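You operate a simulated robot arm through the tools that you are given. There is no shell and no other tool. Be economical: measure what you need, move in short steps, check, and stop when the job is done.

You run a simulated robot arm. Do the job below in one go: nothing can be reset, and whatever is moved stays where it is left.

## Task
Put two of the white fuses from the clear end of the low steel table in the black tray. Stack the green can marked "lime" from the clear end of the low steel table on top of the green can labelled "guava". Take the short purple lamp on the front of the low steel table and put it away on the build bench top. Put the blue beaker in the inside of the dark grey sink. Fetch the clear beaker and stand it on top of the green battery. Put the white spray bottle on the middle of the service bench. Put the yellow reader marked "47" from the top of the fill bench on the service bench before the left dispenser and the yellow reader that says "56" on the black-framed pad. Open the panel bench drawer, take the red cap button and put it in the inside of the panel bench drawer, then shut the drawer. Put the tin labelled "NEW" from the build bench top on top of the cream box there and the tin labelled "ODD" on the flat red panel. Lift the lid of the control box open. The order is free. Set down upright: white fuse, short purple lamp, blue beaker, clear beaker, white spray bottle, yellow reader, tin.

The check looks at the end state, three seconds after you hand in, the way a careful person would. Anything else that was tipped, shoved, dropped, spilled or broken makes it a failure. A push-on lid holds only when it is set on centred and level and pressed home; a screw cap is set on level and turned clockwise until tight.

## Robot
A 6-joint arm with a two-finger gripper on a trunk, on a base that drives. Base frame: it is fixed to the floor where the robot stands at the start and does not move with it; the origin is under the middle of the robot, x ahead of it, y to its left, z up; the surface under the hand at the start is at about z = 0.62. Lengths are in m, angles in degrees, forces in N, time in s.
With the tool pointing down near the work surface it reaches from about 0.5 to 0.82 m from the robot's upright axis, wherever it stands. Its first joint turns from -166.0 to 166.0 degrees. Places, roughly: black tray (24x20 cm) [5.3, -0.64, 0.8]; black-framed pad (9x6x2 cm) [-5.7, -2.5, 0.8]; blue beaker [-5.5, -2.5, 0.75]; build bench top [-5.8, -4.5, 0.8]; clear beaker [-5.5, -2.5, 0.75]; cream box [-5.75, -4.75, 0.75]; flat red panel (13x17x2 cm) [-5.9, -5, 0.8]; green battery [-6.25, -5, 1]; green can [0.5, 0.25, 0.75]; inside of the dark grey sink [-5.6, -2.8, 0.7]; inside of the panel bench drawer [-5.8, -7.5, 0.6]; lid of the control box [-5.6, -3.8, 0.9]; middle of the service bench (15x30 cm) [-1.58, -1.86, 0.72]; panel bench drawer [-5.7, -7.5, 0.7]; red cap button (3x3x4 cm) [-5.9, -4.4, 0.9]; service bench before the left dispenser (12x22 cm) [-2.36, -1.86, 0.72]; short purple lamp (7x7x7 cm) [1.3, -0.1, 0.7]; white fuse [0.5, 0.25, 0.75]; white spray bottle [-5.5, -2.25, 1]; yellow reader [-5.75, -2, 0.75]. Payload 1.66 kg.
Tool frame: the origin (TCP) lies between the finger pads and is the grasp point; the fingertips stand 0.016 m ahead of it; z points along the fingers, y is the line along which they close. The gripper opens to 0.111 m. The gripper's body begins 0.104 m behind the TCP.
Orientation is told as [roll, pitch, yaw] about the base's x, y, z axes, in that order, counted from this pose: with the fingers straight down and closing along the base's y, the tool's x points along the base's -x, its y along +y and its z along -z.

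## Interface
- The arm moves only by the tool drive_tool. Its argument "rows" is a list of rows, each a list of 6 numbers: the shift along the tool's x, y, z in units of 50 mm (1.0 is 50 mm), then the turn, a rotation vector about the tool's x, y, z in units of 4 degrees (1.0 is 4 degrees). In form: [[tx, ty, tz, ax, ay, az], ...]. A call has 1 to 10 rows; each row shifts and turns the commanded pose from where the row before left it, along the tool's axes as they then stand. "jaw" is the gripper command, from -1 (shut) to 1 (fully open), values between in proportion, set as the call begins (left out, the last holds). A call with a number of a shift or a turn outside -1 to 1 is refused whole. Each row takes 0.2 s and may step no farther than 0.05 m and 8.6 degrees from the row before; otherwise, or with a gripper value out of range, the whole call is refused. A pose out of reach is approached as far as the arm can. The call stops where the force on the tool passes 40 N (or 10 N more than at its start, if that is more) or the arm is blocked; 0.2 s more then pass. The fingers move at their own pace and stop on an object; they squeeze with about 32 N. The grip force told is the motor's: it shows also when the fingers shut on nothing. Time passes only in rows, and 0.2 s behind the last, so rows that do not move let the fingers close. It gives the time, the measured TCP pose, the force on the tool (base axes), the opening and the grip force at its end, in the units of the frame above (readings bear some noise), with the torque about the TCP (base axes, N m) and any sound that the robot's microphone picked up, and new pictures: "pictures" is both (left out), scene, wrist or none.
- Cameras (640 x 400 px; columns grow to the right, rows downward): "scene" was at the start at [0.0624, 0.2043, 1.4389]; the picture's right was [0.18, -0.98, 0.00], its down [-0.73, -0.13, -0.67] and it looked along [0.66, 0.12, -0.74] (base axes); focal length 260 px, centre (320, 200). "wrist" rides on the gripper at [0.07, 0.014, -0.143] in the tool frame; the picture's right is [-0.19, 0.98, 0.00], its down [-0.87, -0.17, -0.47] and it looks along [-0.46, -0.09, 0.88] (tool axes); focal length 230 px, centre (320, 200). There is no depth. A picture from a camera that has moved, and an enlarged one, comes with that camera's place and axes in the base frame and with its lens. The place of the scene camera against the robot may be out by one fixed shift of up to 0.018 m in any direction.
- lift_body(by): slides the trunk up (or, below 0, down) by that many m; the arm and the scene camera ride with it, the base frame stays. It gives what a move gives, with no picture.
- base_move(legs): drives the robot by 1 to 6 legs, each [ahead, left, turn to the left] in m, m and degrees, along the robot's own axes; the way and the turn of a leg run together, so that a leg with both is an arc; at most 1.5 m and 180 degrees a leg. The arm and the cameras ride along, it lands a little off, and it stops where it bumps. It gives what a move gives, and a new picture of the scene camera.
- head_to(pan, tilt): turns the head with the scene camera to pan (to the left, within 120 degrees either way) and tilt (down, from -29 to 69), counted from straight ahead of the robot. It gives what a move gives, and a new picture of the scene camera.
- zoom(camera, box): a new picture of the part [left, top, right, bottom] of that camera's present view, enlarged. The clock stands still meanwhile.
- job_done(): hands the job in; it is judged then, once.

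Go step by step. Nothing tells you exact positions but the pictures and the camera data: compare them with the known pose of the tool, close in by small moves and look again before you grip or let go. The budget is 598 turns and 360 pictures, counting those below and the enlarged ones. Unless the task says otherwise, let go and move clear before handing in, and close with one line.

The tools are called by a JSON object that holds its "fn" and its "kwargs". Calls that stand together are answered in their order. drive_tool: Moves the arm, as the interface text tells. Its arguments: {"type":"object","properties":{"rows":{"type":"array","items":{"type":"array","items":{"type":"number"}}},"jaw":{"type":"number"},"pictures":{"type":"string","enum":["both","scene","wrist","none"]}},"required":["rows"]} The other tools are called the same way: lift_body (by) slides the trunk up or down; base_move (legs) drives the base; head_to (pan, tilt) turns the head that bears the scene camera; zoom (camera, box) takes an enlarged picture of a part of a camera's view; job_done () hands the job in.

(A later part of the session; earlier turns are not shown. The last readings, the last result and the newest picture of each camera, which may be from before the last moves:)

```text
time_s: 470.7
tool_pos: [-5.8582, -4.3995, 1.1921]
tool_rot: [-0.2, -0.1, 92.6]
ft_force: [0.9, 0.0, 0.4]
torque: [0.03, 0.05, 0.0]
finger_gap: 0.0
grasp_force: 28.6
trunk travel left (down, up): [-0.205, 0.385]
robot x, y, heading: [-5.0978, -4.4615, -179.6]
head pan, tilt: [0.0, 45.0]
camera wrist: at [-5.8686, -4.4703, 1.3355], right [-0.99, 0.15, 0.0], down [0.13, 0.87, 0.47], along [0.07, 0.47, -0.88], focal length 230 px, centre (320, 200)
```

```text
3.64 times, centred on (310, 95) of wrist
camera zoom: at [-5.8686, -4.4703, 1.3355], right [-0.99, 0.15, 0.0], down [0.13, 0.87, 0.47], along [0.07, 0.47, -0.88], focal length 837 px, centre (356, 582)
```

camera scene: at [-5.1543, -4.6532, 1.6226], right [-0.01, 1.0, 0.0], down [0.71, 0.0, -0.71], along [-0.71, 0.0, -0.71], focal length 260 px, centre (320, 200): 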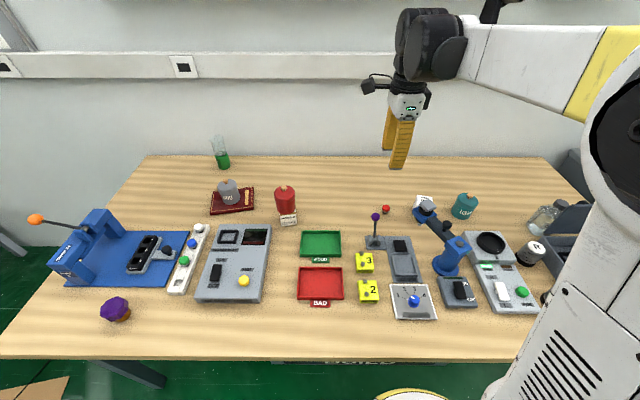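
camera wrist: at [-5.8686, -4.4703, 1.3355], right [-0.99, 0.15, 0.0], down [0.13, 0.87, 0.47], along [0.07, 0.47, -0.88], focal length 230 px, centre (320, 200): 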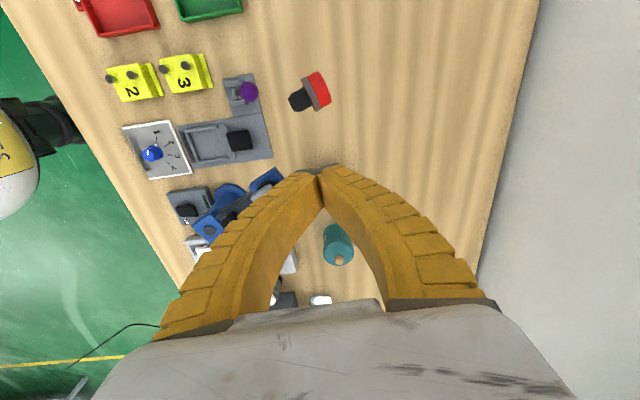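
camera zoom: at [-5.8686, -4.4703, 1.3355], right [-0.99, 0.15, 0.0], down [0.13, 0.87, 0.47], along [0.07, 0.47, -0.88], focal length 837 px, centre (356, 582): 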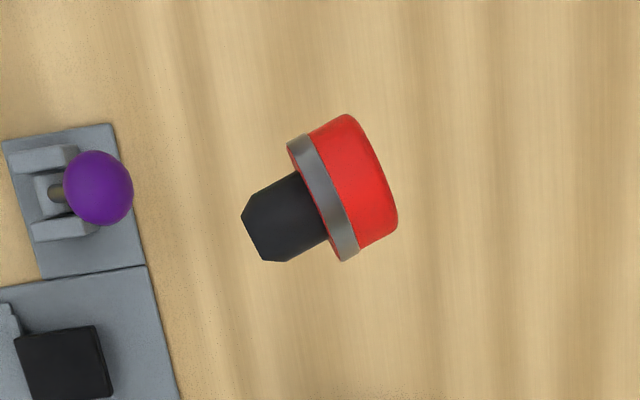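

{"fn": "drive_tool", "kwargs": {"rows": [[0, 0, 0, 0, 0, 0], [0, 0, 0, 0, 0, 0], [0, 0, 0, 0, 0, 0]], "jaw": 0, "pictures": "both"}}

```text
time_s: 471.5
tool_pos: [-5.8578, -4.3987, 1.1926]
tool_rot: [-0.2, -0.2, 92.6]
ft_force: [-0.7, 0.0, -0.4]
torque: [0.02, 0.02, -0.02]
finger_gap: 0.0572
grasp_force: 1.5
trunk travel left (down, up): [-0.205, 0.385]
robot x, y, heading: [-5.0985, -4.4622, -179.8]
head pan, tilt: [0.0, 45.0]
camera scene: at [-5.1536, -4.6532, 1.6226], right [-0.01, 1.0, 0.0], down [0.71, 0.0, -0.71], along [-0.71, 0.0, -0.71], focal length 260 px, centre (320, 200)
camera wrist: at [-5.8691, -4.4703, 1.3348], right [-0.99, 0.15, 0.0], down [0.13, 0.87, 0.47], along [0.07, 0.47, -0.88], focal length 230 px, centre (320, 200)
```

scene: 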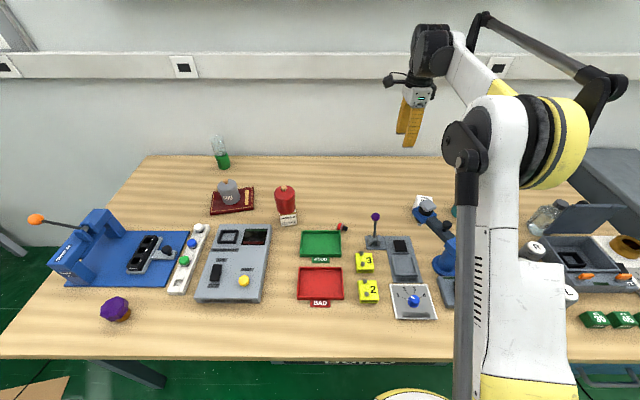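
wrist: 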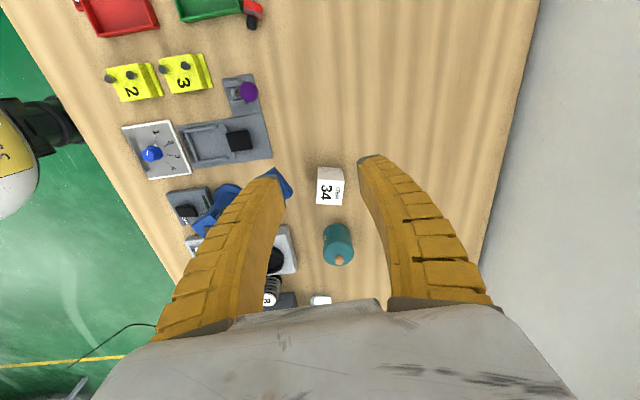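

{"fn": "zoom", "kwargs": {"camera": "scene", "box": [290, 190, 400, 280]}}

```text
4.44 times, centred on (345, 235) of scene
camera zoom: at [-5.1536, -4.6532, 1.6226], right [-0.01, 1.0, 0.0], down [0.71, 0.0, -0.71], along [-0.71, 0.0, -0.71], focal length 1155 px, centre (209, 44)
```

zoom: 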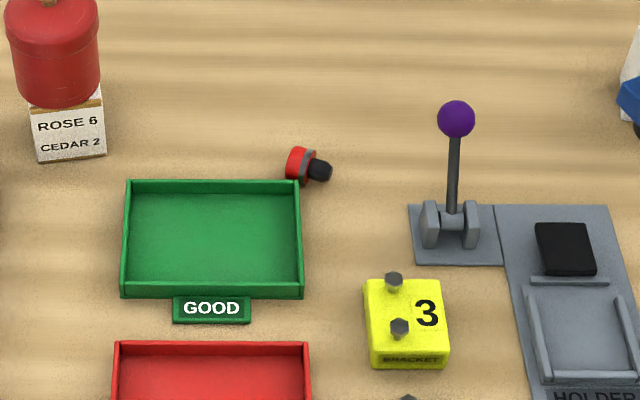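

{"fn": "drive_tool", "kwargs": {"rows": [[0.8, -0.34, 0, 0, 0, 0], [0.8, -0.34, 0, 0, 0, 0], [0.8, -0.34, 0, 0, 0, 0], [0.68, -0.34, 0, 0, 0, 0], [0, 0, 0.9, 0, 0, 0], [0, 0, 0.9, 0, 0, 0], [0, 0, 0.9, 0, 0, 0], [0, 0, 0, 0, 0, 0]], "jaw": 0, "pictures": "none"}}

{"fn": "zoom", "kwargs": {"camera": "wrist", "box": [220, 60, 420, 220]}}

```text
time_s: 473.3
tool_pos: [-5.7824, -4.5492, 1.0569]
tool_rot: [-0.2, -0.1, 92.5]
ft_force: [0.5, 0.0, -0.5]
torque: [-0.02, 0.01, -0.03]
finger_gap: 0.0578
grasp_force: 1.3
trunk travel left (down, up): [-0.205, 0.385]
robot x, y, heading: [-5.1003, -4.463, -179.6]
head pan, tilt: [0.0, 45.0]
```

```text
2.50 times, centred on (320, 140) of wrist
camera zoom: at [-5.7928, -4.6192, 1.2001], right [-0.99, 0.15, 0.0], down [0.13, 0.87, 0.47], along [0.07, 0.47, -0.88], focal length 575 px, centre (320, 350)
```

zoom: 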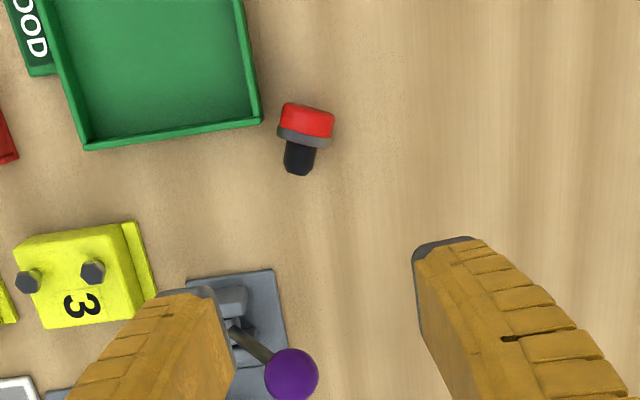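

{"fn": "drive_tool", "kwargs": {"rows": [[0.07, -0.25, 0.5, 0, 0, 0], [0, 0, 0.9, 0, 0, 0], [0, 0, 0.9, 0, 0, 0], [0, 0, 0.9, 0, 0, 0], [0, 0, 0.88, 0, 0, 0], [0, 0, 0, 0, 0, 0]], "pictures": "wrist"}}

{"fn": "zoom", "kwargs": {"camera": "wrist", "box": [240, 130, 400, 250]}}

```text
time_s: 474.7
tool_pos: [-5.7675, -4.551, 0.8548]
tool_rot: [-0.2, 0.0, 92.6]
ft_force: [-3.6, -0.4, 20.0]
torque: [-0.02, 0.33, -0.01]
finger_gap: 0.054
grasp_force: 0.1
trunk travel left (down, up): [-0.205, 0.385]
robot x, y, heading: [-5.0988, -4.4591, -179.6]
head pan, tilt: [0.0, 45.0]
camera wrist: at [-5.7781, -4.6226, 0.9986], right [-0.99, 0.15, 0.0], down [0.13, 0.87, 0.47], along [0.07, 0.47, -0.88], focal length 230 px, centre (320, 200)
```

wrist: 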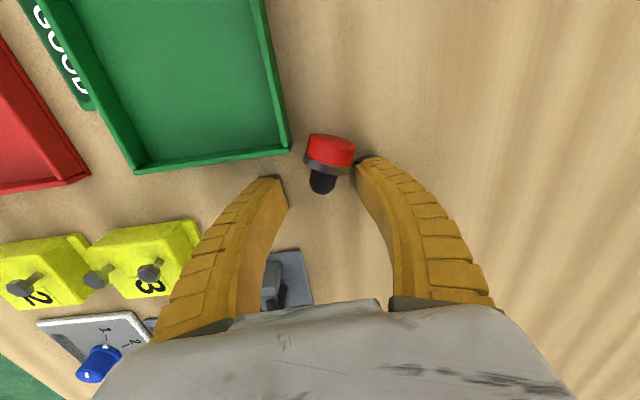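

```text
3.33 times, centred on (320, 190) of wrist
camera zoom: at [-5.7781, -4.6226, 0.9986], right [-0.99, 0.15, 0.0], down [0.13, 0.87, 0.47], along [0.07, 0.47, -0.88], focal length 767 px, centre (320, 233)
```

zoom: 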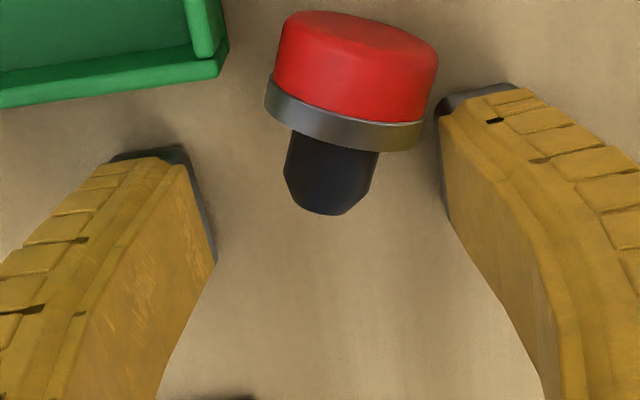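

{"fn": "drive_tool", "kwargs": {"rows": [[0, 0, -0.1, 0, 0, 0], [-0.12, -0.0, 0, 0, 0, 0], [0, 0, 0, 0, 0, 0]], "pictures": "none"}}

{"fn": "drive_tool", "kwargs": {"rows": [[0, 0, 0, 0, 0, 0], [0, 0, 0, 0, 0, 0]], "jaw": -1, "pictures": "wrist"}}

```text
time_s: 475.5
tool_pos: [-5.7699, -4.5456, 0.857]
tool_rot: [-0.2, -0.1, 92.6]
ft_force: [0.1, -0.2, -0.2]
torque: [0.03, -0.04, -0.04]
finger_gap: 0.0576
grasp_force: 1.5
trunk travel left (down, up): [-0.205, 0.385]
robot x, y, heading: [-5.0966, -4.4632, -179.4]
head pan, tilt: [0.0, 45.0]
```

```text
time_s: 476.1
tool_pos: [-5.7692, -4.5459, 0.8584]
tool_rot: [-0.2, 0.0, 92.6]
ft_force: [-0.4, -0.5, -0.1]
torque: [0.01, 0.0, 0.0]
finger_gap: 0.0002
grasp_force: 28.6
trunk travel left (down, up): [-0.205, 0.385]
robot x, y, heading: [-5.0971, -4.4618, -179.6]
head pan, tilt: [0.0, 45.0]
camera wrist: at [-5.7801, -4.6164, 1.001], right [-0.99, 0.15, 0.0], down [0.13, 0.87, 0.47], along [0.07, 0.47, -0.88], focal length 230 px, centre (320, 200)
```

wrist: 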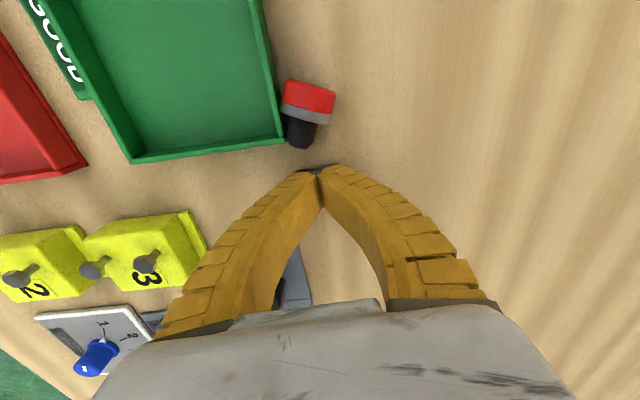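

{"fn": "drive_tool", "kwargs": {"rows": [[0, 0, -0.9, 0, 0, 0], [0, 0, -0.9, 0, 0, 0], [0, 0, -0.6, 0, 0, -0.98], [0, 0, 0, 0, 0, -0.98], [0, 0, 0, 0, 0, -0.98], [0, 0, 0, 0, 0, -0.98], [0, 0, 0, 0, 0, -0.98], [0, 0, 0, 0, 0, -0.98], [0, 0, 0, 0, 0, -0.98], [0, 0, 0, 0, 0, -0.98]], "jaw": 0.35, "pictures": "none"}}

{"fn": "drive_tool", "kwargs": {"rows": [[0, 0, 0, 0, 0, -0.98], [0, 0, 0, 0, 0, -0.98], [0, 0, 0, 0, 0, -0.98], [0, 0, 0, 0, 0, -0.98], [0, 0, 0, 0, 0, -0.98], [0, 0, 0, 0, 0, -0.98], [0, 0, 0, 0, 0, -0.98], [0, 0, 0, 0, 0, -0.98], [0, 0, 0, 0, 0, -0.98], [0, 0, 0, 0, 0, 0]], "pictures": "wrist"}}

{"fn": "zoom", "kwargs": {"camera": "wrist", "box": [280, 60, 480, 220]}}

```text
time_s: 478.3
tool_pos: [-5.7702, -4.5456, 0.9791]
tool_rot: [-0.1, 0.2, 124.0]
ft_force: [-0.3, 0.7, -0.4]
torque: [-0.01, 0.03, 0.0]
finger_gap: 0.0764
grasp_force: 0.8
trunk travel left (down, up): [-0.205, 0.385]
robot x, y, heading: [-5.0954, -4.4636, -179.8]
head pan, tilt: [0.0, 45.0]
```

```text
time_s: 480.5
tool_pos: [-5.7701, -4.5447, 0.9775]
tool_rot: [-0.1, 0.2, 159.3]
ft_force: [-0.5, -0.2, -0.2]
torque: [0.0, 0.04, 0.05]
finger_gap: 0.0764
grasp_force: 0.6
trunk travel left (down, up): [-0.205, 0.385]
robot x, y, heading: [-5.0957, -4.4616, -180.0]
head pan, tilt: [0.0, 45.0]
camera wrist: at [-5.7099, -4.5827, 1.1219], right [-0.53, -0.85, 0.0], down [-0.75, 0.46, 0.47], along [-0.4, 0.25, -0.88], focal length 230 px, centre (320, 200)
```

wrist: 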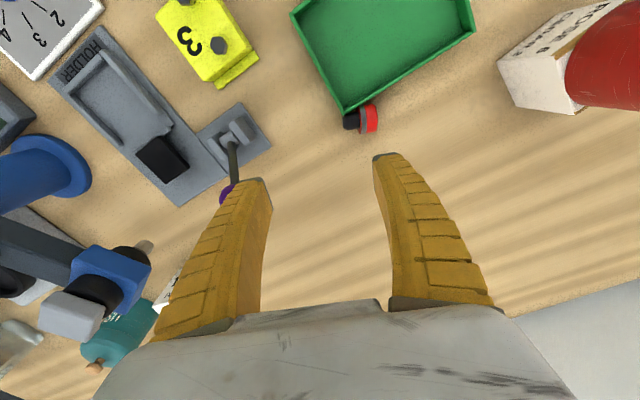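

```text
2.50 times, centred on (380, 140) of wrist
camera zoom: at [-5.7099, -4.5827, 1.1219], right [-0.53, -0.85, 0.0], down [-0.75, 0.46, 0.47], along [-0.4, 0.25, -0.88], focal length 575 px, centre (170, 350)
```

zoom: 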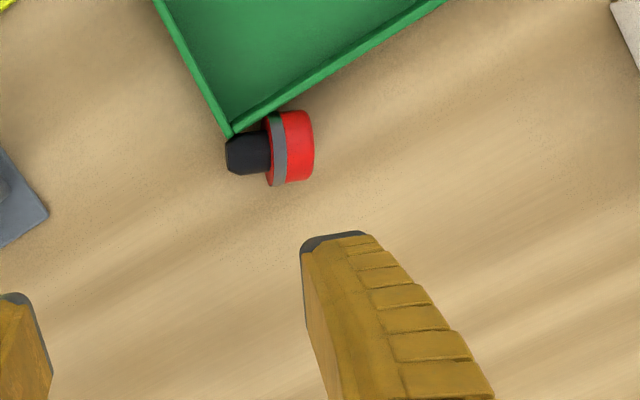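

{"fn": "drive_tool", "kwargs": {"rows": [[0.26, 0.95, 0, 0, 0, 0], [0, 0, 0, 0, 0, 0.8], [0, 0, 0.6, 0, 0, 0.8], [0, 0, 0, 0, 0, 0]], "pictures": "none"}}

{"fn": "zoom", "kwargs": {"camera": "wrist", "box": [220, 80, 420, 220]}}

```text
time_s: 481.5
tool_pos: [-5.7748, -4.5922, 0.9486]
tool_rot: [-0.2, 0.2, 152.8]
ft_force: [-0.9, 0.1, 0.3]
torque: [0.0, 0.0, -0.01]
finger_gap: 0.0763
grasp_force: 1.4
trunk travel left (down, up): [-0.205, 0.385]
robot x, y, heading: [-5.0971, -4.4621, -179.4]
head pan, tilt: [0.0, 45.0]
```

```text
2.86 times, centred on (320, 150) of wrist
camera zoom: at [-5.7198, -4.6381, 1.0912], right [-0.62, -0.79, 0.0], down [-0.7, 0.54, 0.47], along [-0.37, 0.29, -0.88], focal length 657 px, centre (320, 343)
```

zoom: 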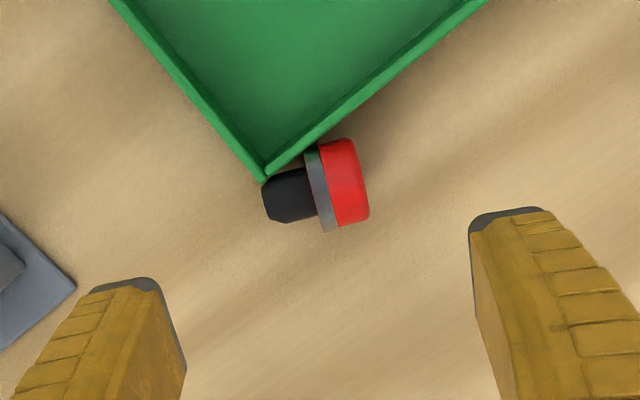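

{"fn": "drive_tool", "kwargs": {"rows": [[0.05, 0.02, 0.6, 0, 0, 0], [0, 0, 0.6, 0, 0, 0], [0, 0, 0.6, 0, 0, 0], [0, 0, 0, 0, 0, 0]], "pictures": "none"}}

{"fn": "zoom", "kwargs": {"camera": "wrist", "box": [220, 80, 420, 220]}}

```text
time_s: 482.5
tool_pos: [-5.7726, -4.596, 0.8577]
tool_rot: [-0.2, 0.2, 152.8]
ft_force: [-0.5, 1.1, 0.1]
torque: [0.01, 0.01, -0.01]
finger_gap: 0.0767
grasp_force: 1.3
trunk travel left (down, up): [-0.205, 0.385]
robot x, y, heading: [-5.0998, -4.4609, -179.3]
head pan, tilt: [0.0, 45.0]
```

```text
2.86 times, centred on (320, 150) of wrist
camera zoom: at [-5.7167, -4.6398, 1.002], right [-0.62, -0.79, 0.0], down [-0.7, 0.54, 0.47], along [-0.37, 0.29, -0.88], focal length 657 px, centre (320, 343)
```

zoom: 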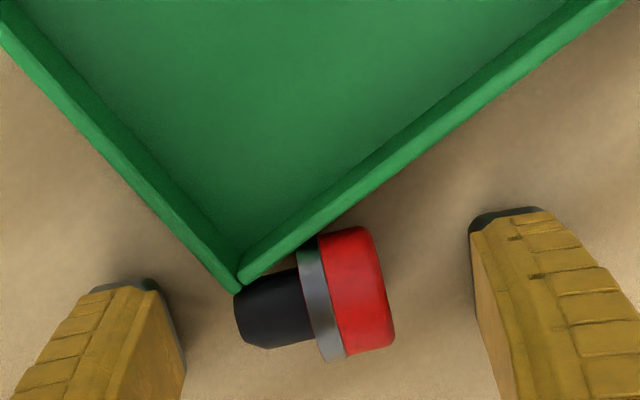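

{"fn": "drive_tool", "kwargs": {"rows": [[0, 0, 0, 0, 0, 0], [0, 0, 0, 0, 0, 0]], "jaw": -1, "pictures": "wrist"}}

```text
time_s: 483.1
tool_pos: [-5.7722, -4.5944, 0.8585]
tool_rot: [-0.1, 0.1, 152.7]
ft_force: [0.2, 6.7, 3.5]
torque: [0.06, 0.07, 0.14]
finger_gap: 0.0297
grasp_force: 31.4
trunk travel left (down, up): [-0.205, 0.385]
robot x, y, heading: [-5.0987, -4.4612, -179.7]
head pan, tilt: [0.0, 45.0]
camera wrist: at [-5.7168, -4.6387, 1.0025], right [-0.62, -0.79, 0.0], down [-0.69, 0.54, 0.47], along [-0.37, 0.29, -0.88], focal length 230 px, centre (320, 200)
```

wrist: 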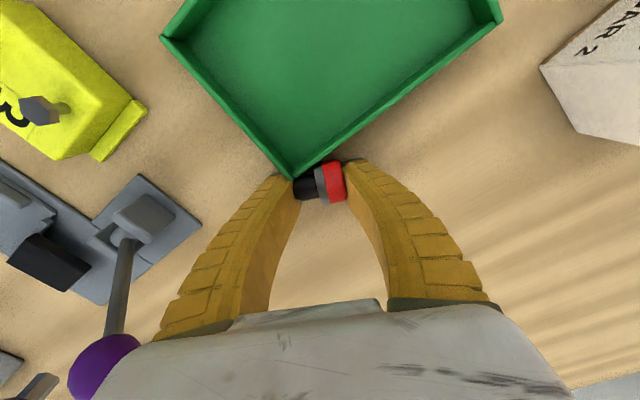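

{"fn": "drive_tool", "kwargs": {"rows": [[0, 0, -0.2, 0, 0, 0], [0, 0, -0.4, 0, 0, 0], [0, 0, -0.6, 0, 0, 0], [0, 0, -0.8, 0, 0, 0], [0, 0, 0, 0, 0, 0]], "pictures": "wrist"}}

{"fn": "zoom", "kwargs": {"camera": "wrist", "box": [220, 80, 420, 220]}}

```text
time_s: 484.3
tool_pos: [-5.7746, -4.5945, 0.9596]
tool_rot: [-0.2, 0.2, 152.8]
ft_force: [0.7, 0.4, -0.3]
torque: [0.01, -0.03, -0.02]
finger_gap: 0.0285
grasp_force: 32.2
trunk travel left (down, up): [-0.205, 0.385]
robot x, y, heading: [-5.1014, -4.4613, -179.5]
head pan, tilt: [0.0, 45.0]
camera wrist: at [-5.7201, -4.6394, 1.1022], right [-0.62, -0.79, 0.0], down [-0.7, 0.54, 0.47], along [-0.37, 0.29, -0.88], focal length 230 px, centre (320, 200)
```

wrist: 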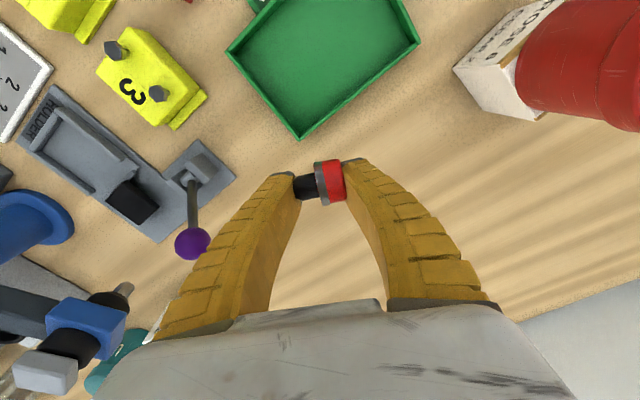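

```text
2.86 times, centred on (320, 150) of wrist
camera zoom: at [-5.7201, -4.6394, 1.1022], right [-0.62, -0.79, 0.0], down [-0.7, 0.54, 0.47], along [-0.37, 0.29, -0.88], focal length 657 px, centre (320, 343)
```

zoom: 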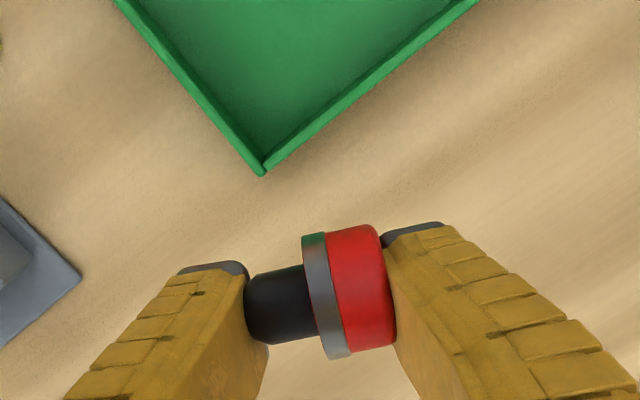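

{"fn": "drive_tool", "kwargs": {"rows": [[0, 0, -0.9, 0, 0, 0], [0, 0, -0.9, 0, 0, 0], [0, 0, -0.9, 0, 0, 0], [0, 0, -0.9, 0, 0, 0], [0, 0, -0.9, 0, 0, 0], [0.67, -0.34, 0, 0, 0, 0], [0.67, -0.34, 0, 0, 0, 0], [0.67, -0.34, 0, 0, 0, 0]], "pictures": "none"}}

{"fn": "base_move", "kwargs": {"legs": [[-0.35, 0, 0], [0, 1.5, 0], [0, 1.5, 0]]}}

{"fn": "head_to", "kwargs": {"pan": -5, "tilt": 50}}

```text
time_s: 486.1
tool_pos: [-5.6627, -4.5954, 1.1828]
tool_rot: [-0.1, 0.1, 152.8]
ft_force: [-0.4, -0.6, -0.5]
torque: [-0.01, -0.01, -0.02]
finger_gap: 0.0282
grasp_force: 32.4
trunk travel left (down, up): [-0.205, 0.385]
robot x, y, heading: [-5.099, -4.4609, -179.7]
head pan, tilt: [0.0, 45.0]
```

```text
time_s: 502.5
tool_pos: [-5.2357, -7.616, 1.1826]
tool_rot: [-0.2, 0.2, 154.6]
ft_force: [0.2, -0.8, -0.4]
torque: [0.02, 0.01, -0.02]
finger_gap: 0.0288
grasp_force: 31.7
trunk travel left (down, up): [-0.205, 0.385]
robot x, y, heading: [-4.6743, -7.4734, -178.3]
head pan, tilt: [0.0, 45.0]
camera scene: at [-4.7249, -7.6608, 1.6226], right [-0.04, 1.0, 0.0], down [0.71, 0.03, -0.71], along [-0.71, -0.02, -0.71], focal length 260 px, centre (320, 200)
```

scene: 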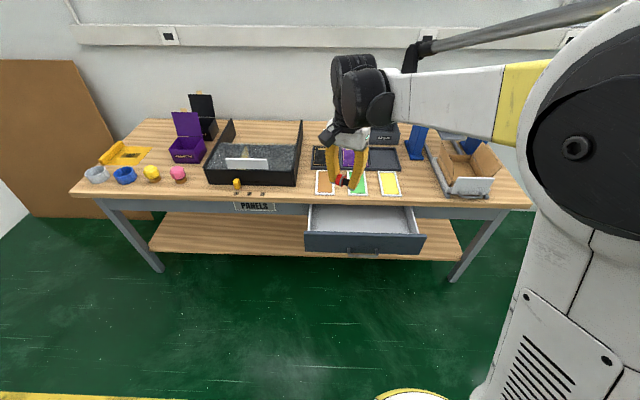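

```text
time_s: 503.2
tool_pos: [-5.2367, -7.6175, 1.1828]
tool_rot: [-0.1, 0.2, 154.5]
ft_force: [0.4, -0.2, 0.3]
torque: [-0.06, 0.01, 0.0]
finger_gap: 0.0286
grasp_force: 31.7
trunk travel left (down, up): [-0.205, 0.385]
robot x, y, heading: [-4.6754, -7.4674, -178.2]
head pan, tilt: [-5.0, 50.0]
camera scene: at [-4.7205, -7.6537, 1.6157], right [0.05, 1.0, 0.0], down [0.76, -0.04, -0.64], along [-0.64, 0.03, -0.77], focal length 260 px, centre (320, 200)
```

scene: 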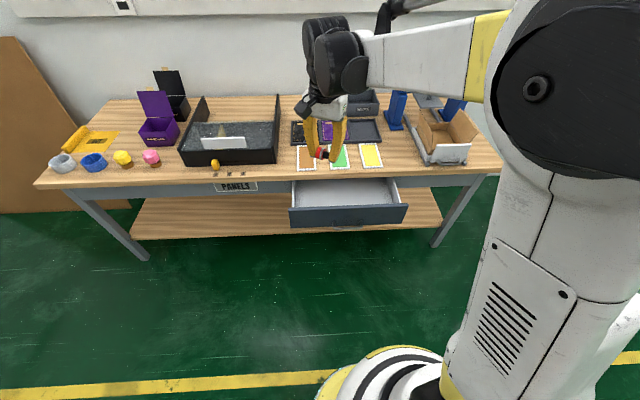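

{"fn": "drive_tool", "kwargs": {"rows": [[-0.866, -0.1, 0, 0, 0, 0], [-0.866, -0.1, 0, 0, 0, 0], [-0.866, -0.1, 0, 0, 0, 0], [-0.866, -0.1, 0, 0, 0, 0], [-0.866, -0.1, 0, 0, 0, 0], [0, 0, 0.9, 0, 0, 0], [0, 0, 0.9, 0, 0, 0], [0, 0, 0.9, 0, 0, 0], [0, 0, 0.9, 0, 0, 0], [0, 0, 0, 0, 0, 0]], "pictures": "both"}}

```text
time_s: 505.4
tool_pos: [-5.4206, -7.5001, 1.0003]
tool_rot: [-0.2, 0.2, 154.5]
ft_force: [0.7, 0.4, -0.2]
torque: [-0.01, 0.02, 0.01]
finger_gap: 0.0286
grasp_force: 31.9
trunk travel left (down, up): [-0.205, 0.385]
robot x, y, heading: [-4.6724, -7.4706, -178.4]
head pan, tilt: [-5.0, 50.0]
camera scene: at [-4.7204, -7.6536, 1.6158], right [0.05, 1.0, 0.0], down [0.76, -0.04, -0.64], along [-0.64, 0.03, -0.77], focal length 260 px, centre (320, 200)
camera wrist: at [-5.3644, -7.5423, 1.1451], right [-0.59, -0.8, 0.0], down [-0.71, 0.52, 0.47], along [-0.38, 0.28, -0.88], focal length 230 px, centre (320, 200)
```

scene: 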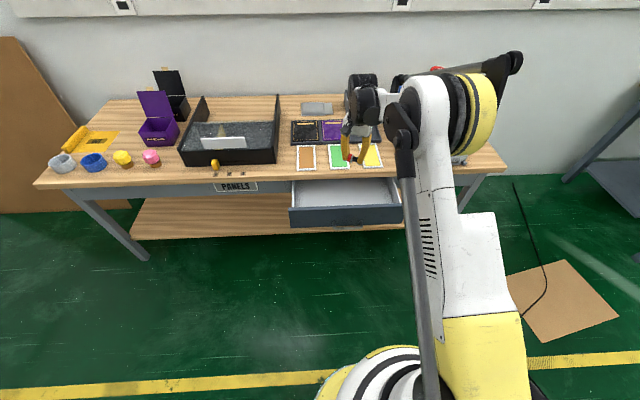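
wrist: 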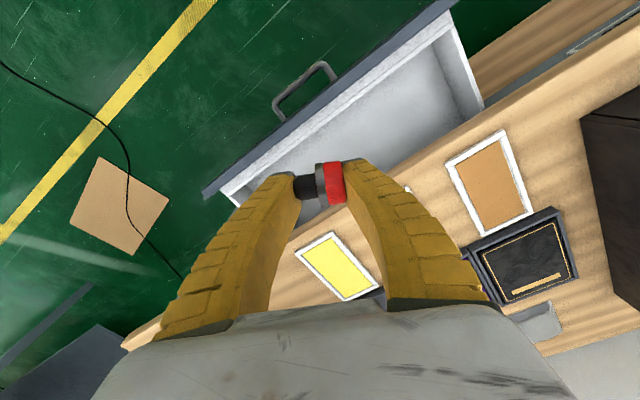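

{"fn": "drive_tool", "kwargs": {"rows": [[-0.47, -0.23, 0, 0, 0, -0.93], [0, 0, 0, 0, 0, -0.93], [0, 0, 0, 0, 0, -0.93], [0, 0, 0, 0, 0, -0.93], [0, 0, 0, 0, 0, -0.93], [0, 0, 0, 0, 0, -0.93], [0, 0, 0, 0, 0, -0.93], [0, 0, 0.9, 0, 0, 0], [0, 0, 0.9, 0, 0, 0], [0, 0, 0, 0, 0, 0]], "pictures": "wrist"}}

```text
time_s: 507.6
tool_pos: [-5.4374, -7.4783, 0.9141]
tool_rot: [0.0, 0.2, -179.5]
ft_force: [-0.3, 0.3, 0.2]
torque: [0.06, -0.02, -0.04]
finger_gap: 0.0286
grasp_force: 31.8
trunk travel left (down, up): [-0.205, 0.385]
robot x, y, heading: [-4.6733, -7.4662, -178.1]
head pan, tilt: [-5.0, 50.0]
camera wrist: at [-5.3671, -7.4926, 1.0571], right [-0.18, -0.98, 0.0], down [-0.87, 0.16, 0.47], along [-0.46, 0.09, -0.88], focal length 230 px, centre (320, 200)
```

wrist: 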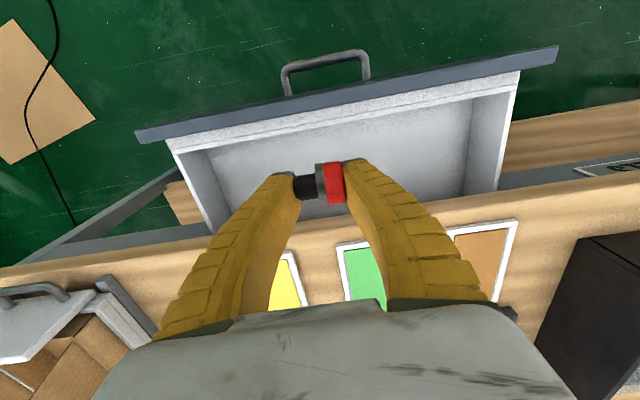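

{"fn": "drive_tool", "kwargs": {"rows": [[-0.6, 0, 0, 0, 0, 0], [0, 0, 0.8, 0, 0, 0], [0, 0, 0.8, 0, 0, 0], [0, 0, 0.8, 0, 0, 0], [0, 0, 0.6, 0, 0, 0], [0, 0, 0, 0, 0, 0]], "pictures": "wrist"}}

```text
time_s: 509.0
tool_pos: [-5.4432, -7.4797, 0.7789]
tool_rot: [-0.1, 0.1, -179.6]
ft_force: [-0.2, 0.8, -0.1]
torque: [-0.02, 0.02, -0.03]
finger_gap: 0.0286
grasp_force: 32.3
out of reach, approached as far as the arm can: row 4, 5
trunk travel left (down, up): [-0.205, 0.385]
robot x, y, heading: [-4.6761, -7.4695, -178.2]
head pan, tilt: [-5.0, 50.0]
camera wrist: at [-5.3737, -7.4929, 0.9228], right [-0.18, -0.98, 0.0], down [-0.87, 0.16, 0.47], along [-0.46, 0.09, -0.88], focal length 230 px, centre (320, 200)
```

wrist: 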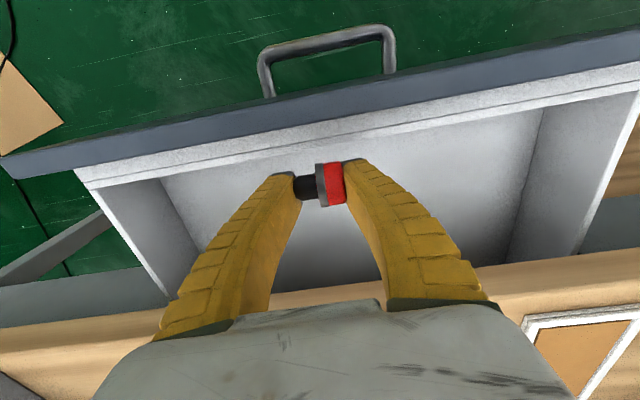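

{"fn": "base_move", "kwargs": {"legs": [[0.03, 0, 0]]}}

{"fn": "lift_body", "kwargs": {"by": -0.07}}

{"fn": "drive_tool", "kwargs": {"rows": [[0, 0, 0, 0, 0, 0]], "pictures": "wrist"}}

```text
time_s: 509.8
tool_pos: [-5.4723, -7.4816, 0.7782]
tool_rot: [-0.2, 0.1, -179.5]
ft_force: [-0.2, -0.4, -0.8]
torque: [0.0, 0.0, 0.03]
finger_gap: 0.0284
grasp_force: 32.2
trunk travel left (down, up): [-0.205, 0.385]
robot x, y, heading: [-4.7063, -7.4732, -178.0]
head pan, tilt: [-5.0, 50.0]
camera scene: at [-4.7513, -7.6547, 1.6156], right [0.05, 1.0, 0.0], down [0.77, -0.04, -0.64], along [-0.64, 0.03, -0.77], focal length 260 px, centre (320, 200)
```

scene: 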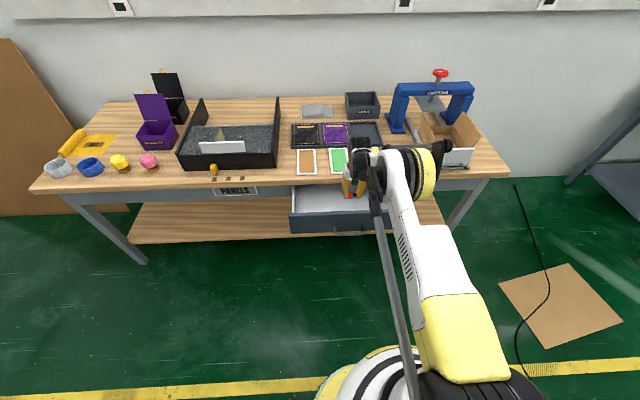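

```text
time_s: 510.9
tool_pos: [-5.4725, -7.4804, 0.7098]
tool_rot: [-0.2, 0.0, -179.5]
ft_force: [-0.3, 0.1, 0.4]
torque: [0.01, -0.03, -0.03]
finger_gap: 0.0284
grasp_force: 32.0
trunk travel left (down, up): [-0.135, 0.455]
robot x, y, heading: [-4.7033, -7.466, -178.3]
head pan, tilt: [-5.0, 50.0]
```

```text
time_s: 511.3
tool_pos: [-5.4743, -7.4814, 0.7102]
tool_rot: [-0.2, 0.1, -179.4]
ft_force: [0.2, -0.5, -0.6]
torque: [0.0, 0.03, -0.01]
finger_gap: 0.0288
grasp_force: 32.4
trunk travel left (down, up): [-0.135, 0.455]
robot x, y, heading: [-4.7034, -7.4674, -178.0]
head pan, tilt: [-5.0, 50.0]
camera wrist: at [-5.4035, -7.494, 0.853], right [-0.18, -0.98, 0.0], down [-0.87, 0.16, 0.47], along [-0.46, 0.09, -0.88], focal length 230 px, centre (320, 200)
```

wrist: 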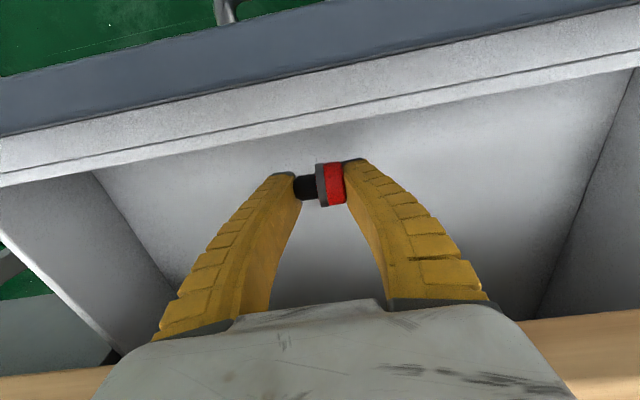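

{"fn": "lift_body", "kwargs": {"by": -0.02}}

{"fn": "drive_tool", "kwargs": {"rows": [[0, 0, 0.1, 0, 0, 0], [0, 0, 0, 0, 0, 0]], "pictures": "none"}}

```text
time_s: 512.0
tool_pos: [-5.4732, -7.4802, 0.6898]
tool_rot: [0.0, 0.2, -179.5]
ft_force: [0.0, 0.3, -0.2]
torque: [0.03, 0.0, 0.0]
finger_gap: 0.0286
grasp_force: 32.6
trunk travel left (down, up): [-0.115, 0.475]
robot x, y, heading: [-4.7062, -7.4708, -178.1]
head pan, tilt: [-5.0, 50.0]
```

```text
time_s: 512.6
tool_pos: [-5.4722, -7.4804, 0.6862]
tool_rot: [0.0, 0.1, -179.6]
ft_force: [0.6, 0.4, -0.4]
torque: [0.01, 0.0, 0.01]
finger_gap: 0.0287
grasp_force: 32.1
trunk travel left (down, up): [-0.115, 0.475]
robot x, y, heading: [-4.7046, -7.4716, -178.0]
head pan, tilt: [-5.0, 50.0]
```

{"fn": "drive_tool", "kwargs": {"rows": [[0, 0, 0.1, 0, 0, 0], [0, 0, 0.1, 0, 0, 0], [0, 0, 0, 0, 0, 0]], "pictures": "none"}}

{"fn": "drive_tool", "kwargs": {"rows": [[0, 0, 0, 0, 0, 0], [0, 0, 0, 0, 0, 0], [0, 0, 0, 0, 0, 0]], "jaw": 0.1, "pictures": "wrist"}}

```text
time_s: 513.4
tool_pos: [-5.466, -7.4808, 0.682]
tool_rot: [0.0, 0.0, -179.5]
ft_force: [-0.3, -0.1, -0.2]
torque: [0.01, -0.03, 0.0]
finger_gap: 0.0286
grasp_force: 32.0
out of reach, approached as far as the arm can: row 1, 2
trunk travel left (down, up): [-0.115, 0.475]
robot x, y, heading: [-4.7061, -7.4679, -178.0]
head pan, tilt: [-5.0, 50.0]
```

```text
time_s: 514.2
tool_pos: [-5.4665, -7.4807, 0.6806]
tool_rot: [0.0, 0.0, -179.4]
ft_force: [1.0, -0.2, 0.8]
torque: [0.0, 0.01, 0.0]
finger_gap: 0.063
grasp_force: 1.4
trunk travel left (down, up): [-0.115, 0.475]
robot x, y, heading: [-4.7049, -7.47, -178.1]
head pan, tilt: [-5.0, 50.0]
camera wrist: at [-5.3965, -7.4939, 0.8244], right [-0.18, -0.98, 0.0], down [-0.87, 0.16, 0.47], along [-0.46, 0.09, -0.88], focal length 230 px, centre (320, 200)
```

wrist: 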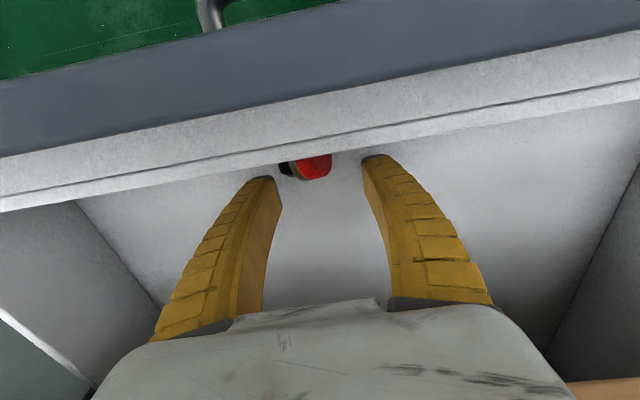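

The button is in the drawer. I'll rise, back off, tilt the closed fingers and push the drawer shut.

{"fn": "lift_body", "kwargs": {"by": 0.2}}

{"fn": "drive_tool", "kwargs": {"rows": [[0.9, 0, 0, 0, 0, 0], [0.9, 0, 0, 0, 0, 0], [0.9, 0.2, 0, 0, 0, 0], [0.9, 0.2, 0, 0, -0.95, 0], [0, 0, 0, 0, -0.95, 0], [0, 0, 0, 0, -0.95, 0], [0, 0, 0, 0, -0.95, 0], [0, 0, 0, 0, -0.95, 0], [0, 0, 0, 0, -0.95, 0], [0, 0, 0, 0, -0.95, 0]], "jaw": -1, "pictures": "wrist"}}

```text
time_s: 516.3
tool_pos: [-5.4665, -7.4797, 0.8808]
tool_rot: [-0.1, 0.0, -179.5]
ft_force: [0.0, -0.4, 0.0]
torque: [0.0, 0.0, -0.01]
finger_gap: 0.0629
grasp_force: 1.6
trunk travel left (down, up): [-0.315, 0.275]
robot x, y, heading: [-4.7055, -7.4669, -177.8]
head pan, tilt: [-5.0, 50.0]
```

```text
time_s: 518.5
tool_pos: [-5.3638, -7.5047, 0.9165]
tool_rot: [-0.1, -26.5, -179.5]
ft_force: [0.2, -0.5, 0.0]
torque: [0.0, 0.0, 0.01]
finger_gap: 0.0
grasp_force: 28.4
out of reach, approached as far as the arm can: row 5, 6, 7, 8, 9, 10
trunk travel left (down, up): [-0.315, 0.275]
robot x, y, heading: [-4.7024, -7.4682, -178.1]
head pan, tilt: [-5.0, 50.0]
camera wrist: at [-5.2374, -7.5165, 1.0135], right [-0.16, -0.98, 0.08], down [-0.56, 0.16, 0.81], along [-0.81, 0.08, -0.58], focal length 230 px, centre (320, 200)
```

wrist: 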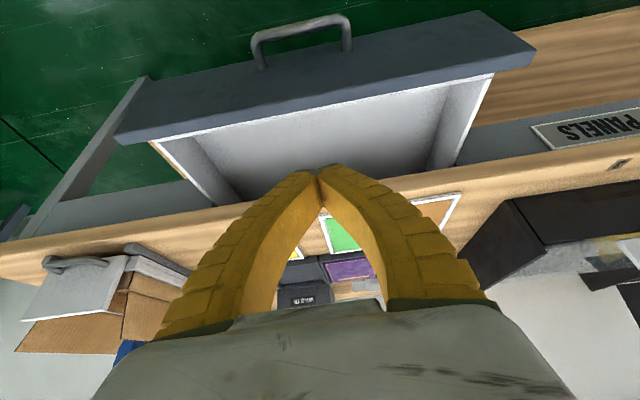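

{"fn": "base_move", "kwargs": {"legs": [[-0.22, 0, -1.5]]}}

{"fn": "drive_tool", "kwargs": {"rows": [[-0.7, 0, 0.3, 0, -0.95, 0], [-0.7, 0, 0.3, 0, -0.95, 0], [-0.6, 0, 0.3, 0, -0.95, 0], [0, 0, 0, 0, -0.95, 0], [0, 0, 0, 0, -0.95, 0], [0, 0, 0, 0, -0.95, 0], [0, 0, 0, 0, -0.95, 0], [0, 0, 0, 0, -0.95, 0], [0, 0, 0, 0, -0.95, 0], [0, 0, 0, 0, 0, 0]], "pictures": "scene"}}

```text
time_s: 520.2
tool_pos: [-5.1415, -7.4806, 0.9168]
tool_rot: [-0.1, -26.5, 179.1]
ft_force: [0.9, 0.2, 0.1]
torque: [0.03, 0.02, -0.04]
finger_gap: 0.0
grasp_force: 29.2
trunk travel left (down, up): [-0.315, 0.275]
robot x, y, heading: [-4.4813, -7.4646, -179.5]
head pan, tilt: [-5.0, 50.0]
camera scene: at [-4.5325, -7.6485, 1.7258], right [0.08, 1.0, 0.0], down [0.76, -0.06, -0.64], along [-0.64, 0.05, -0.77], focal length 260 px, centre (320, 200)
```

scene: 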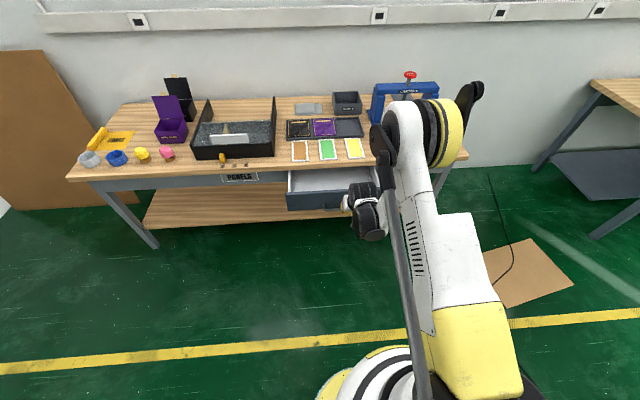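

```text
time_s: 522.4
tool_pos: [-5.2774, -7.4791, 0.9336]
tool_rot: [-0.1, -60.8, 179.1]
ft_force: [0.4, -0.1, -0.4]
torque: [0.02, -0.01, -0.03]
finger_gap: 0.0
grasp_force: 28.0
out of reach, approached as far as the arm can: row 8, 9
trunk travel left (down, up): [-0.315, 0.275]
robot x, y, heading: [-4.4823, -7.4657, -179.8]
head pan, tilt: [-5.0, 50.0]
camera scene: at [-4.5337, -7.6485, 1.7257], right [0.08, 1.0, 0.0], down [0.76, -0.06, -0.64], along [-0.64, 0.05, -0.77], focal length 260 px, centre (320, 200)
```

scene: 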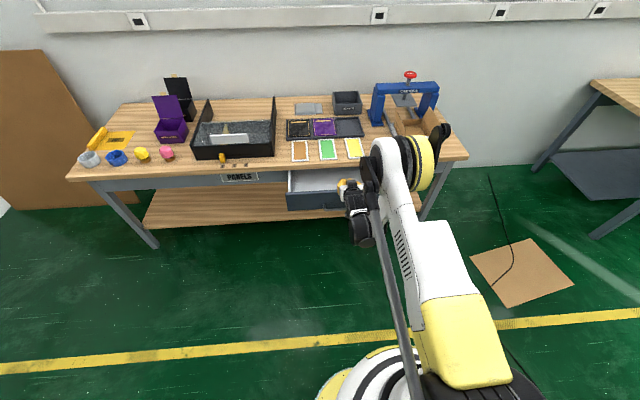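

{"fn": "lift_body", "kwargs": {"by": -0.205}}

{"fn": "drive_tool", "kwargs": {"rows": [[0, 0, 0, 0, 0, 0]], "pictures": "wrist"}}

```text
time_s: 524.6
tool_pos: [-5.2764, -7.4779, 0.7286]
tool_rot: [-0.3, -60.6, 179.1]
ft_force: [0.6, 0.0, -0.2]
torque: [-0.04, -0.01, -0.01]
finger_gap: 0.0
grasp_force: 28.6
trunk travel left (down, up): [-0.11, 0.48]
robot x, y, heading: [-4.4823, -7.4653, -179.6]
head pan, tilt: [-5.0, 50.0]
```

```text
time_s: 525.0
tool_pos: [-5.277, -7.4784, 0.7299]
tool_rot: [-0.2, -60.6, 179.1]
ft_force: [0.6, 0.1, -0.3]
torque: [-0.01, 0.0, 0.01]
finger_gap: 0.0002
grasp_force: 28.4
trunk travel left (down, up): [-0.11, 0.48]
robot x, y, heading: [-4.4785, -7.4667, -179.7]
head pan, tilt: [-5.0, 50.0]
camera wrist: at [-5.1184, -7.4958, 0.7387], right [-0.11, -0.98, 0.16], down [-0.01, 0.17, 0.99], along [-0.99, 0.11, -0.03], focal length 230 px, centre (320, 200)
```

wrist: 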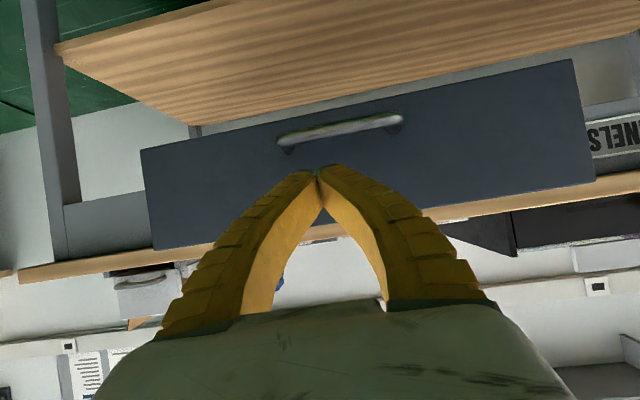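

{"fn": "base_move", "kwargs": {"legs": [[0.1, 0, 0]]}}

{"fn": "base_move", "kwargs": {"legs": [[0.1, 0, 0]]}}

{"fn": "drive_tool", "kwargs": {"rows": [[0, 0, 0, 0, 0, 0]], "pictures": "wrist"}}

```text
time_s: 526.2
tool_pos: [-5.3774, -7.4786, 0.7278]
tool_rot: [-0.2, -60.6, 179.0]
ft_force: [0.3, 0.7, -0.5]
torque: [-0.03, -0.02, 0.01]
finger_gap: 0.0
grasp_force: 28.7
trunk travel left (down, up): [-0.11, 0.48]
robot x, y, heading: [-4.5863, -7.4639, -179.6]
head pan, tilt: [-5.0, 50.0]
camera scene: at [-4.6347, -7.6491, 1.5207], right [0.08, 1.0, 0.0], down [0.76, -0.06, -0.64], along [-0.64, 0.05, -0.77], focal length 260 px, centre (320, 200)
```

scene: 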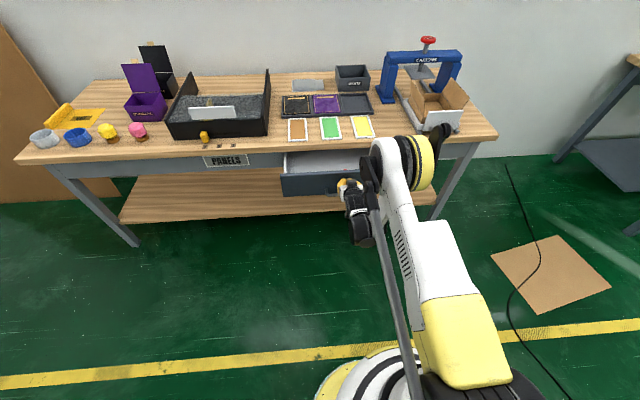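

```text
time_s: 527.3
tool_pos: [-5.4753, -7.4781, 0.729]
tool_rot: [-0.2, -60.5, 178.8]
ft_force: [-0.2, 0.4, -0.9]
torque: [-0.05, -0.01, 0.03]
finger_gap: 0.0
grasp_force: 29.0
trunk travel left (down, up): [-0.11, 0.48]
robot x, y, heading: [-4.6843, -7.4645, -179.6]
head pan, tilt: [-5.0, 50.0]
camera scene: at [-4.7338, -7.6496, 1.5207], right [0.08, 1.0, 0.0], down [0.76, -0.06, -0.64], along [-0.64, 0.05, -0.77], focal length 260 px, centre (320, 200)
```

scene: 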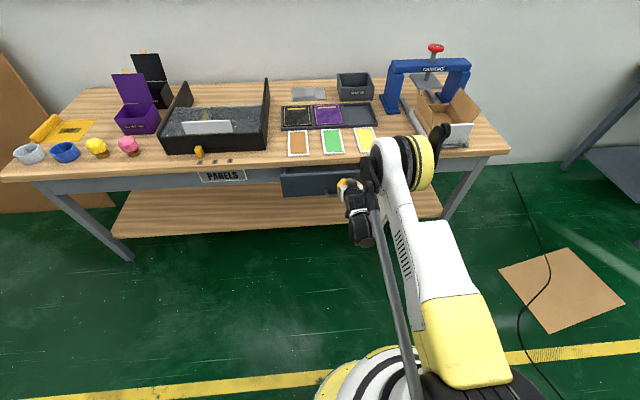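

```text
time_s: 527.7
tool_pos: [-5.4758, -7.4773, 0.7293]
tool_rot: [-0.2, -60.6, 178.9]
ft_force: [-0.2, 0.6, -0.5]
torque: [-0.02, -0.02, 0.01]
finger_gap: 0.0005
grasp_force: 28.5
trunk travel left (down, up): [-0.11, 0.48]
robot x, y, heading: [-4.6814, -7.4663, -179.4]
head pan, tilt: [-5.0, 50.0]
camera wrist: at [-5.3176, -7.4953, 0.7387], right [-0.11, -0.98, 0.16], down [-0.01, 0.17, 0.99], along [-0.99, 0.11, -0.03], focal length 230 px, centre (320, 200)
```

wrist: 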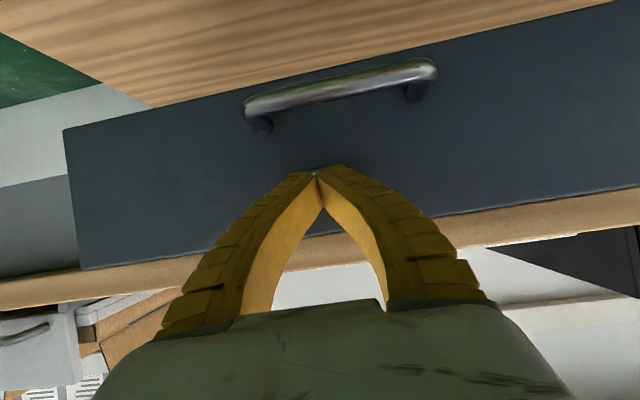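

{"fn": "base_move", "kwargs": {"legs": [[0.05, 0, 0]]}}

{"fn": "drive_tool", "kwargs": {"rows": [[-0.1, 0, 0.17, 0, 0, 0], [-0.1, 0, 0.17, 0, 0, 0], [-0.1, 0, 0.17, 0, 0, 0], [0, 0, 0, 0, 0, 0]], "pictures": "wrist"}}

```text
time_s: 528.7
tool_pos: [-5.5254, -7.4795, 0.7283]
tool_rot: [-0.2, -60.5, 179.0]
ft_force: [-1.5, 0.7, 0.5]
torque: [0.03, -0.02, 0.0]
finger_gap: 0.0001
grasp_force: 28.7
trunk travel left (down, up): [-0.11, 0.48]
robot x, y, heading: [-4.7296, -7.4694, -179.5]
head pan, tilt: [-5.0, 50.0]
camera scene: at [-4.7827, -7.6499, 1.5207], right [0.08, 1.0, 0.0], down [0.76, -0.06, -0.64], along [-0.64, 0.05, -0.77], focal length 260 px, centre (320, 200)
```

scene: 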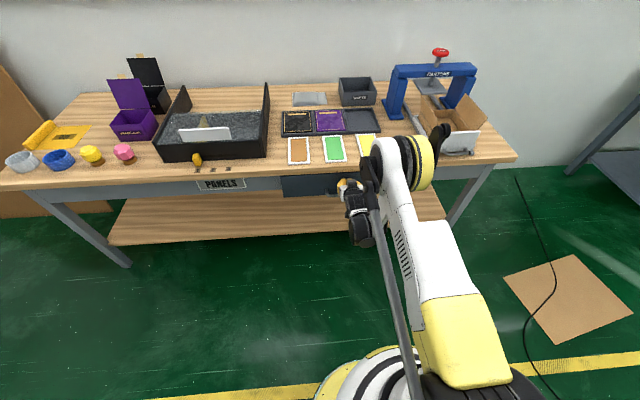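

```text
time_s: 529.7
tool_pos: [-5.5526, -7.4781, 0.7292]
tool_rot: [-0.2, -60.6, 179.0]
ft_force: [-0.4, -0.1, 0.3]
torque: [0.02, -0.01, -0.01]
finger_gap: 0.0
grasp_force: 28.4
trunk travel left (down, up): [-0.11, 0.48]
robot x, y, heading: [-4.7285, -7.4666, -179.5]
head pan, tilt: [-5.0, 50.0]
camera wrist: at [-5.3949, -7.496, 0.7392], right [-0.11, -0.98, 0.16], down [-0.01, 0.17, 0.99], along [-0.99, 0.11, -0.03], focal length 230 px, centre (320, 200)
```

wrist: 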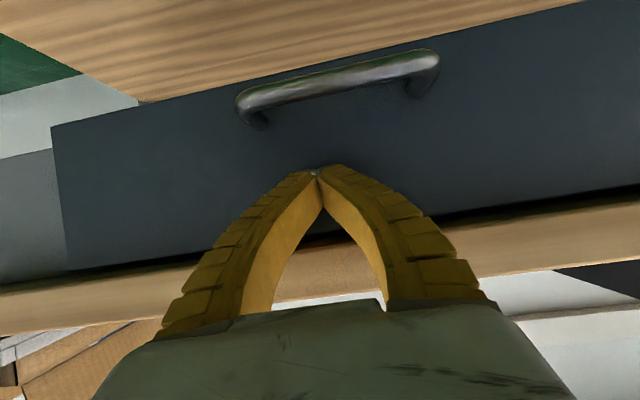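

{"fn": "drive_tool", "kwargs": {"rows": [[-0.05, 0, 0.085, 0, 0, 0], [-0.05, 0, 0.085, 0, 0, 0], [-0.05, 0, 0.085, 0, 0, 0], [0, 0, 0, 0, 0, 0]], "pictures": "wrist"}}

```text
time_s: 530.3
tool_pos: [-5.5593, -7.4789, 0.7288]
tool_rot: [-0.1, -60.4, 179.0]
ft_force: [19.2, -0.6, 3.9]
torque: [0.0, 0.13, 0.06]
finger_gap: 0.0059
grasp_force: 28.3
trunk travel left (down, up): [-0.11, 0.48]
robot x, y, heading: [-4.7321, -7.4643, -179.3]
head pan, tilt: [-5.0, 50.0]
stopped in row 3: the force on the tool passed its limit at 46 N (the readings are from after the stop); the commanded pose is now the measured one
camera wrist: at [-5.4016, -7.4961, 0.7397], right [-0.11, -0.98, 0.16], down [-0.02, 0.17, 0.99], along [-0.99, 0.11, -0.03], focal length 230 px, centre (320, 200)
```

wrist: 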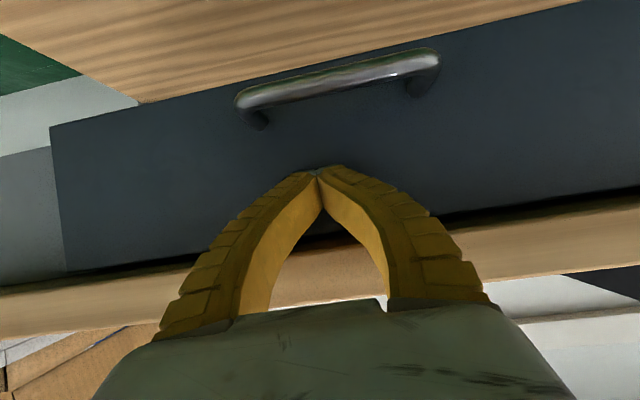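

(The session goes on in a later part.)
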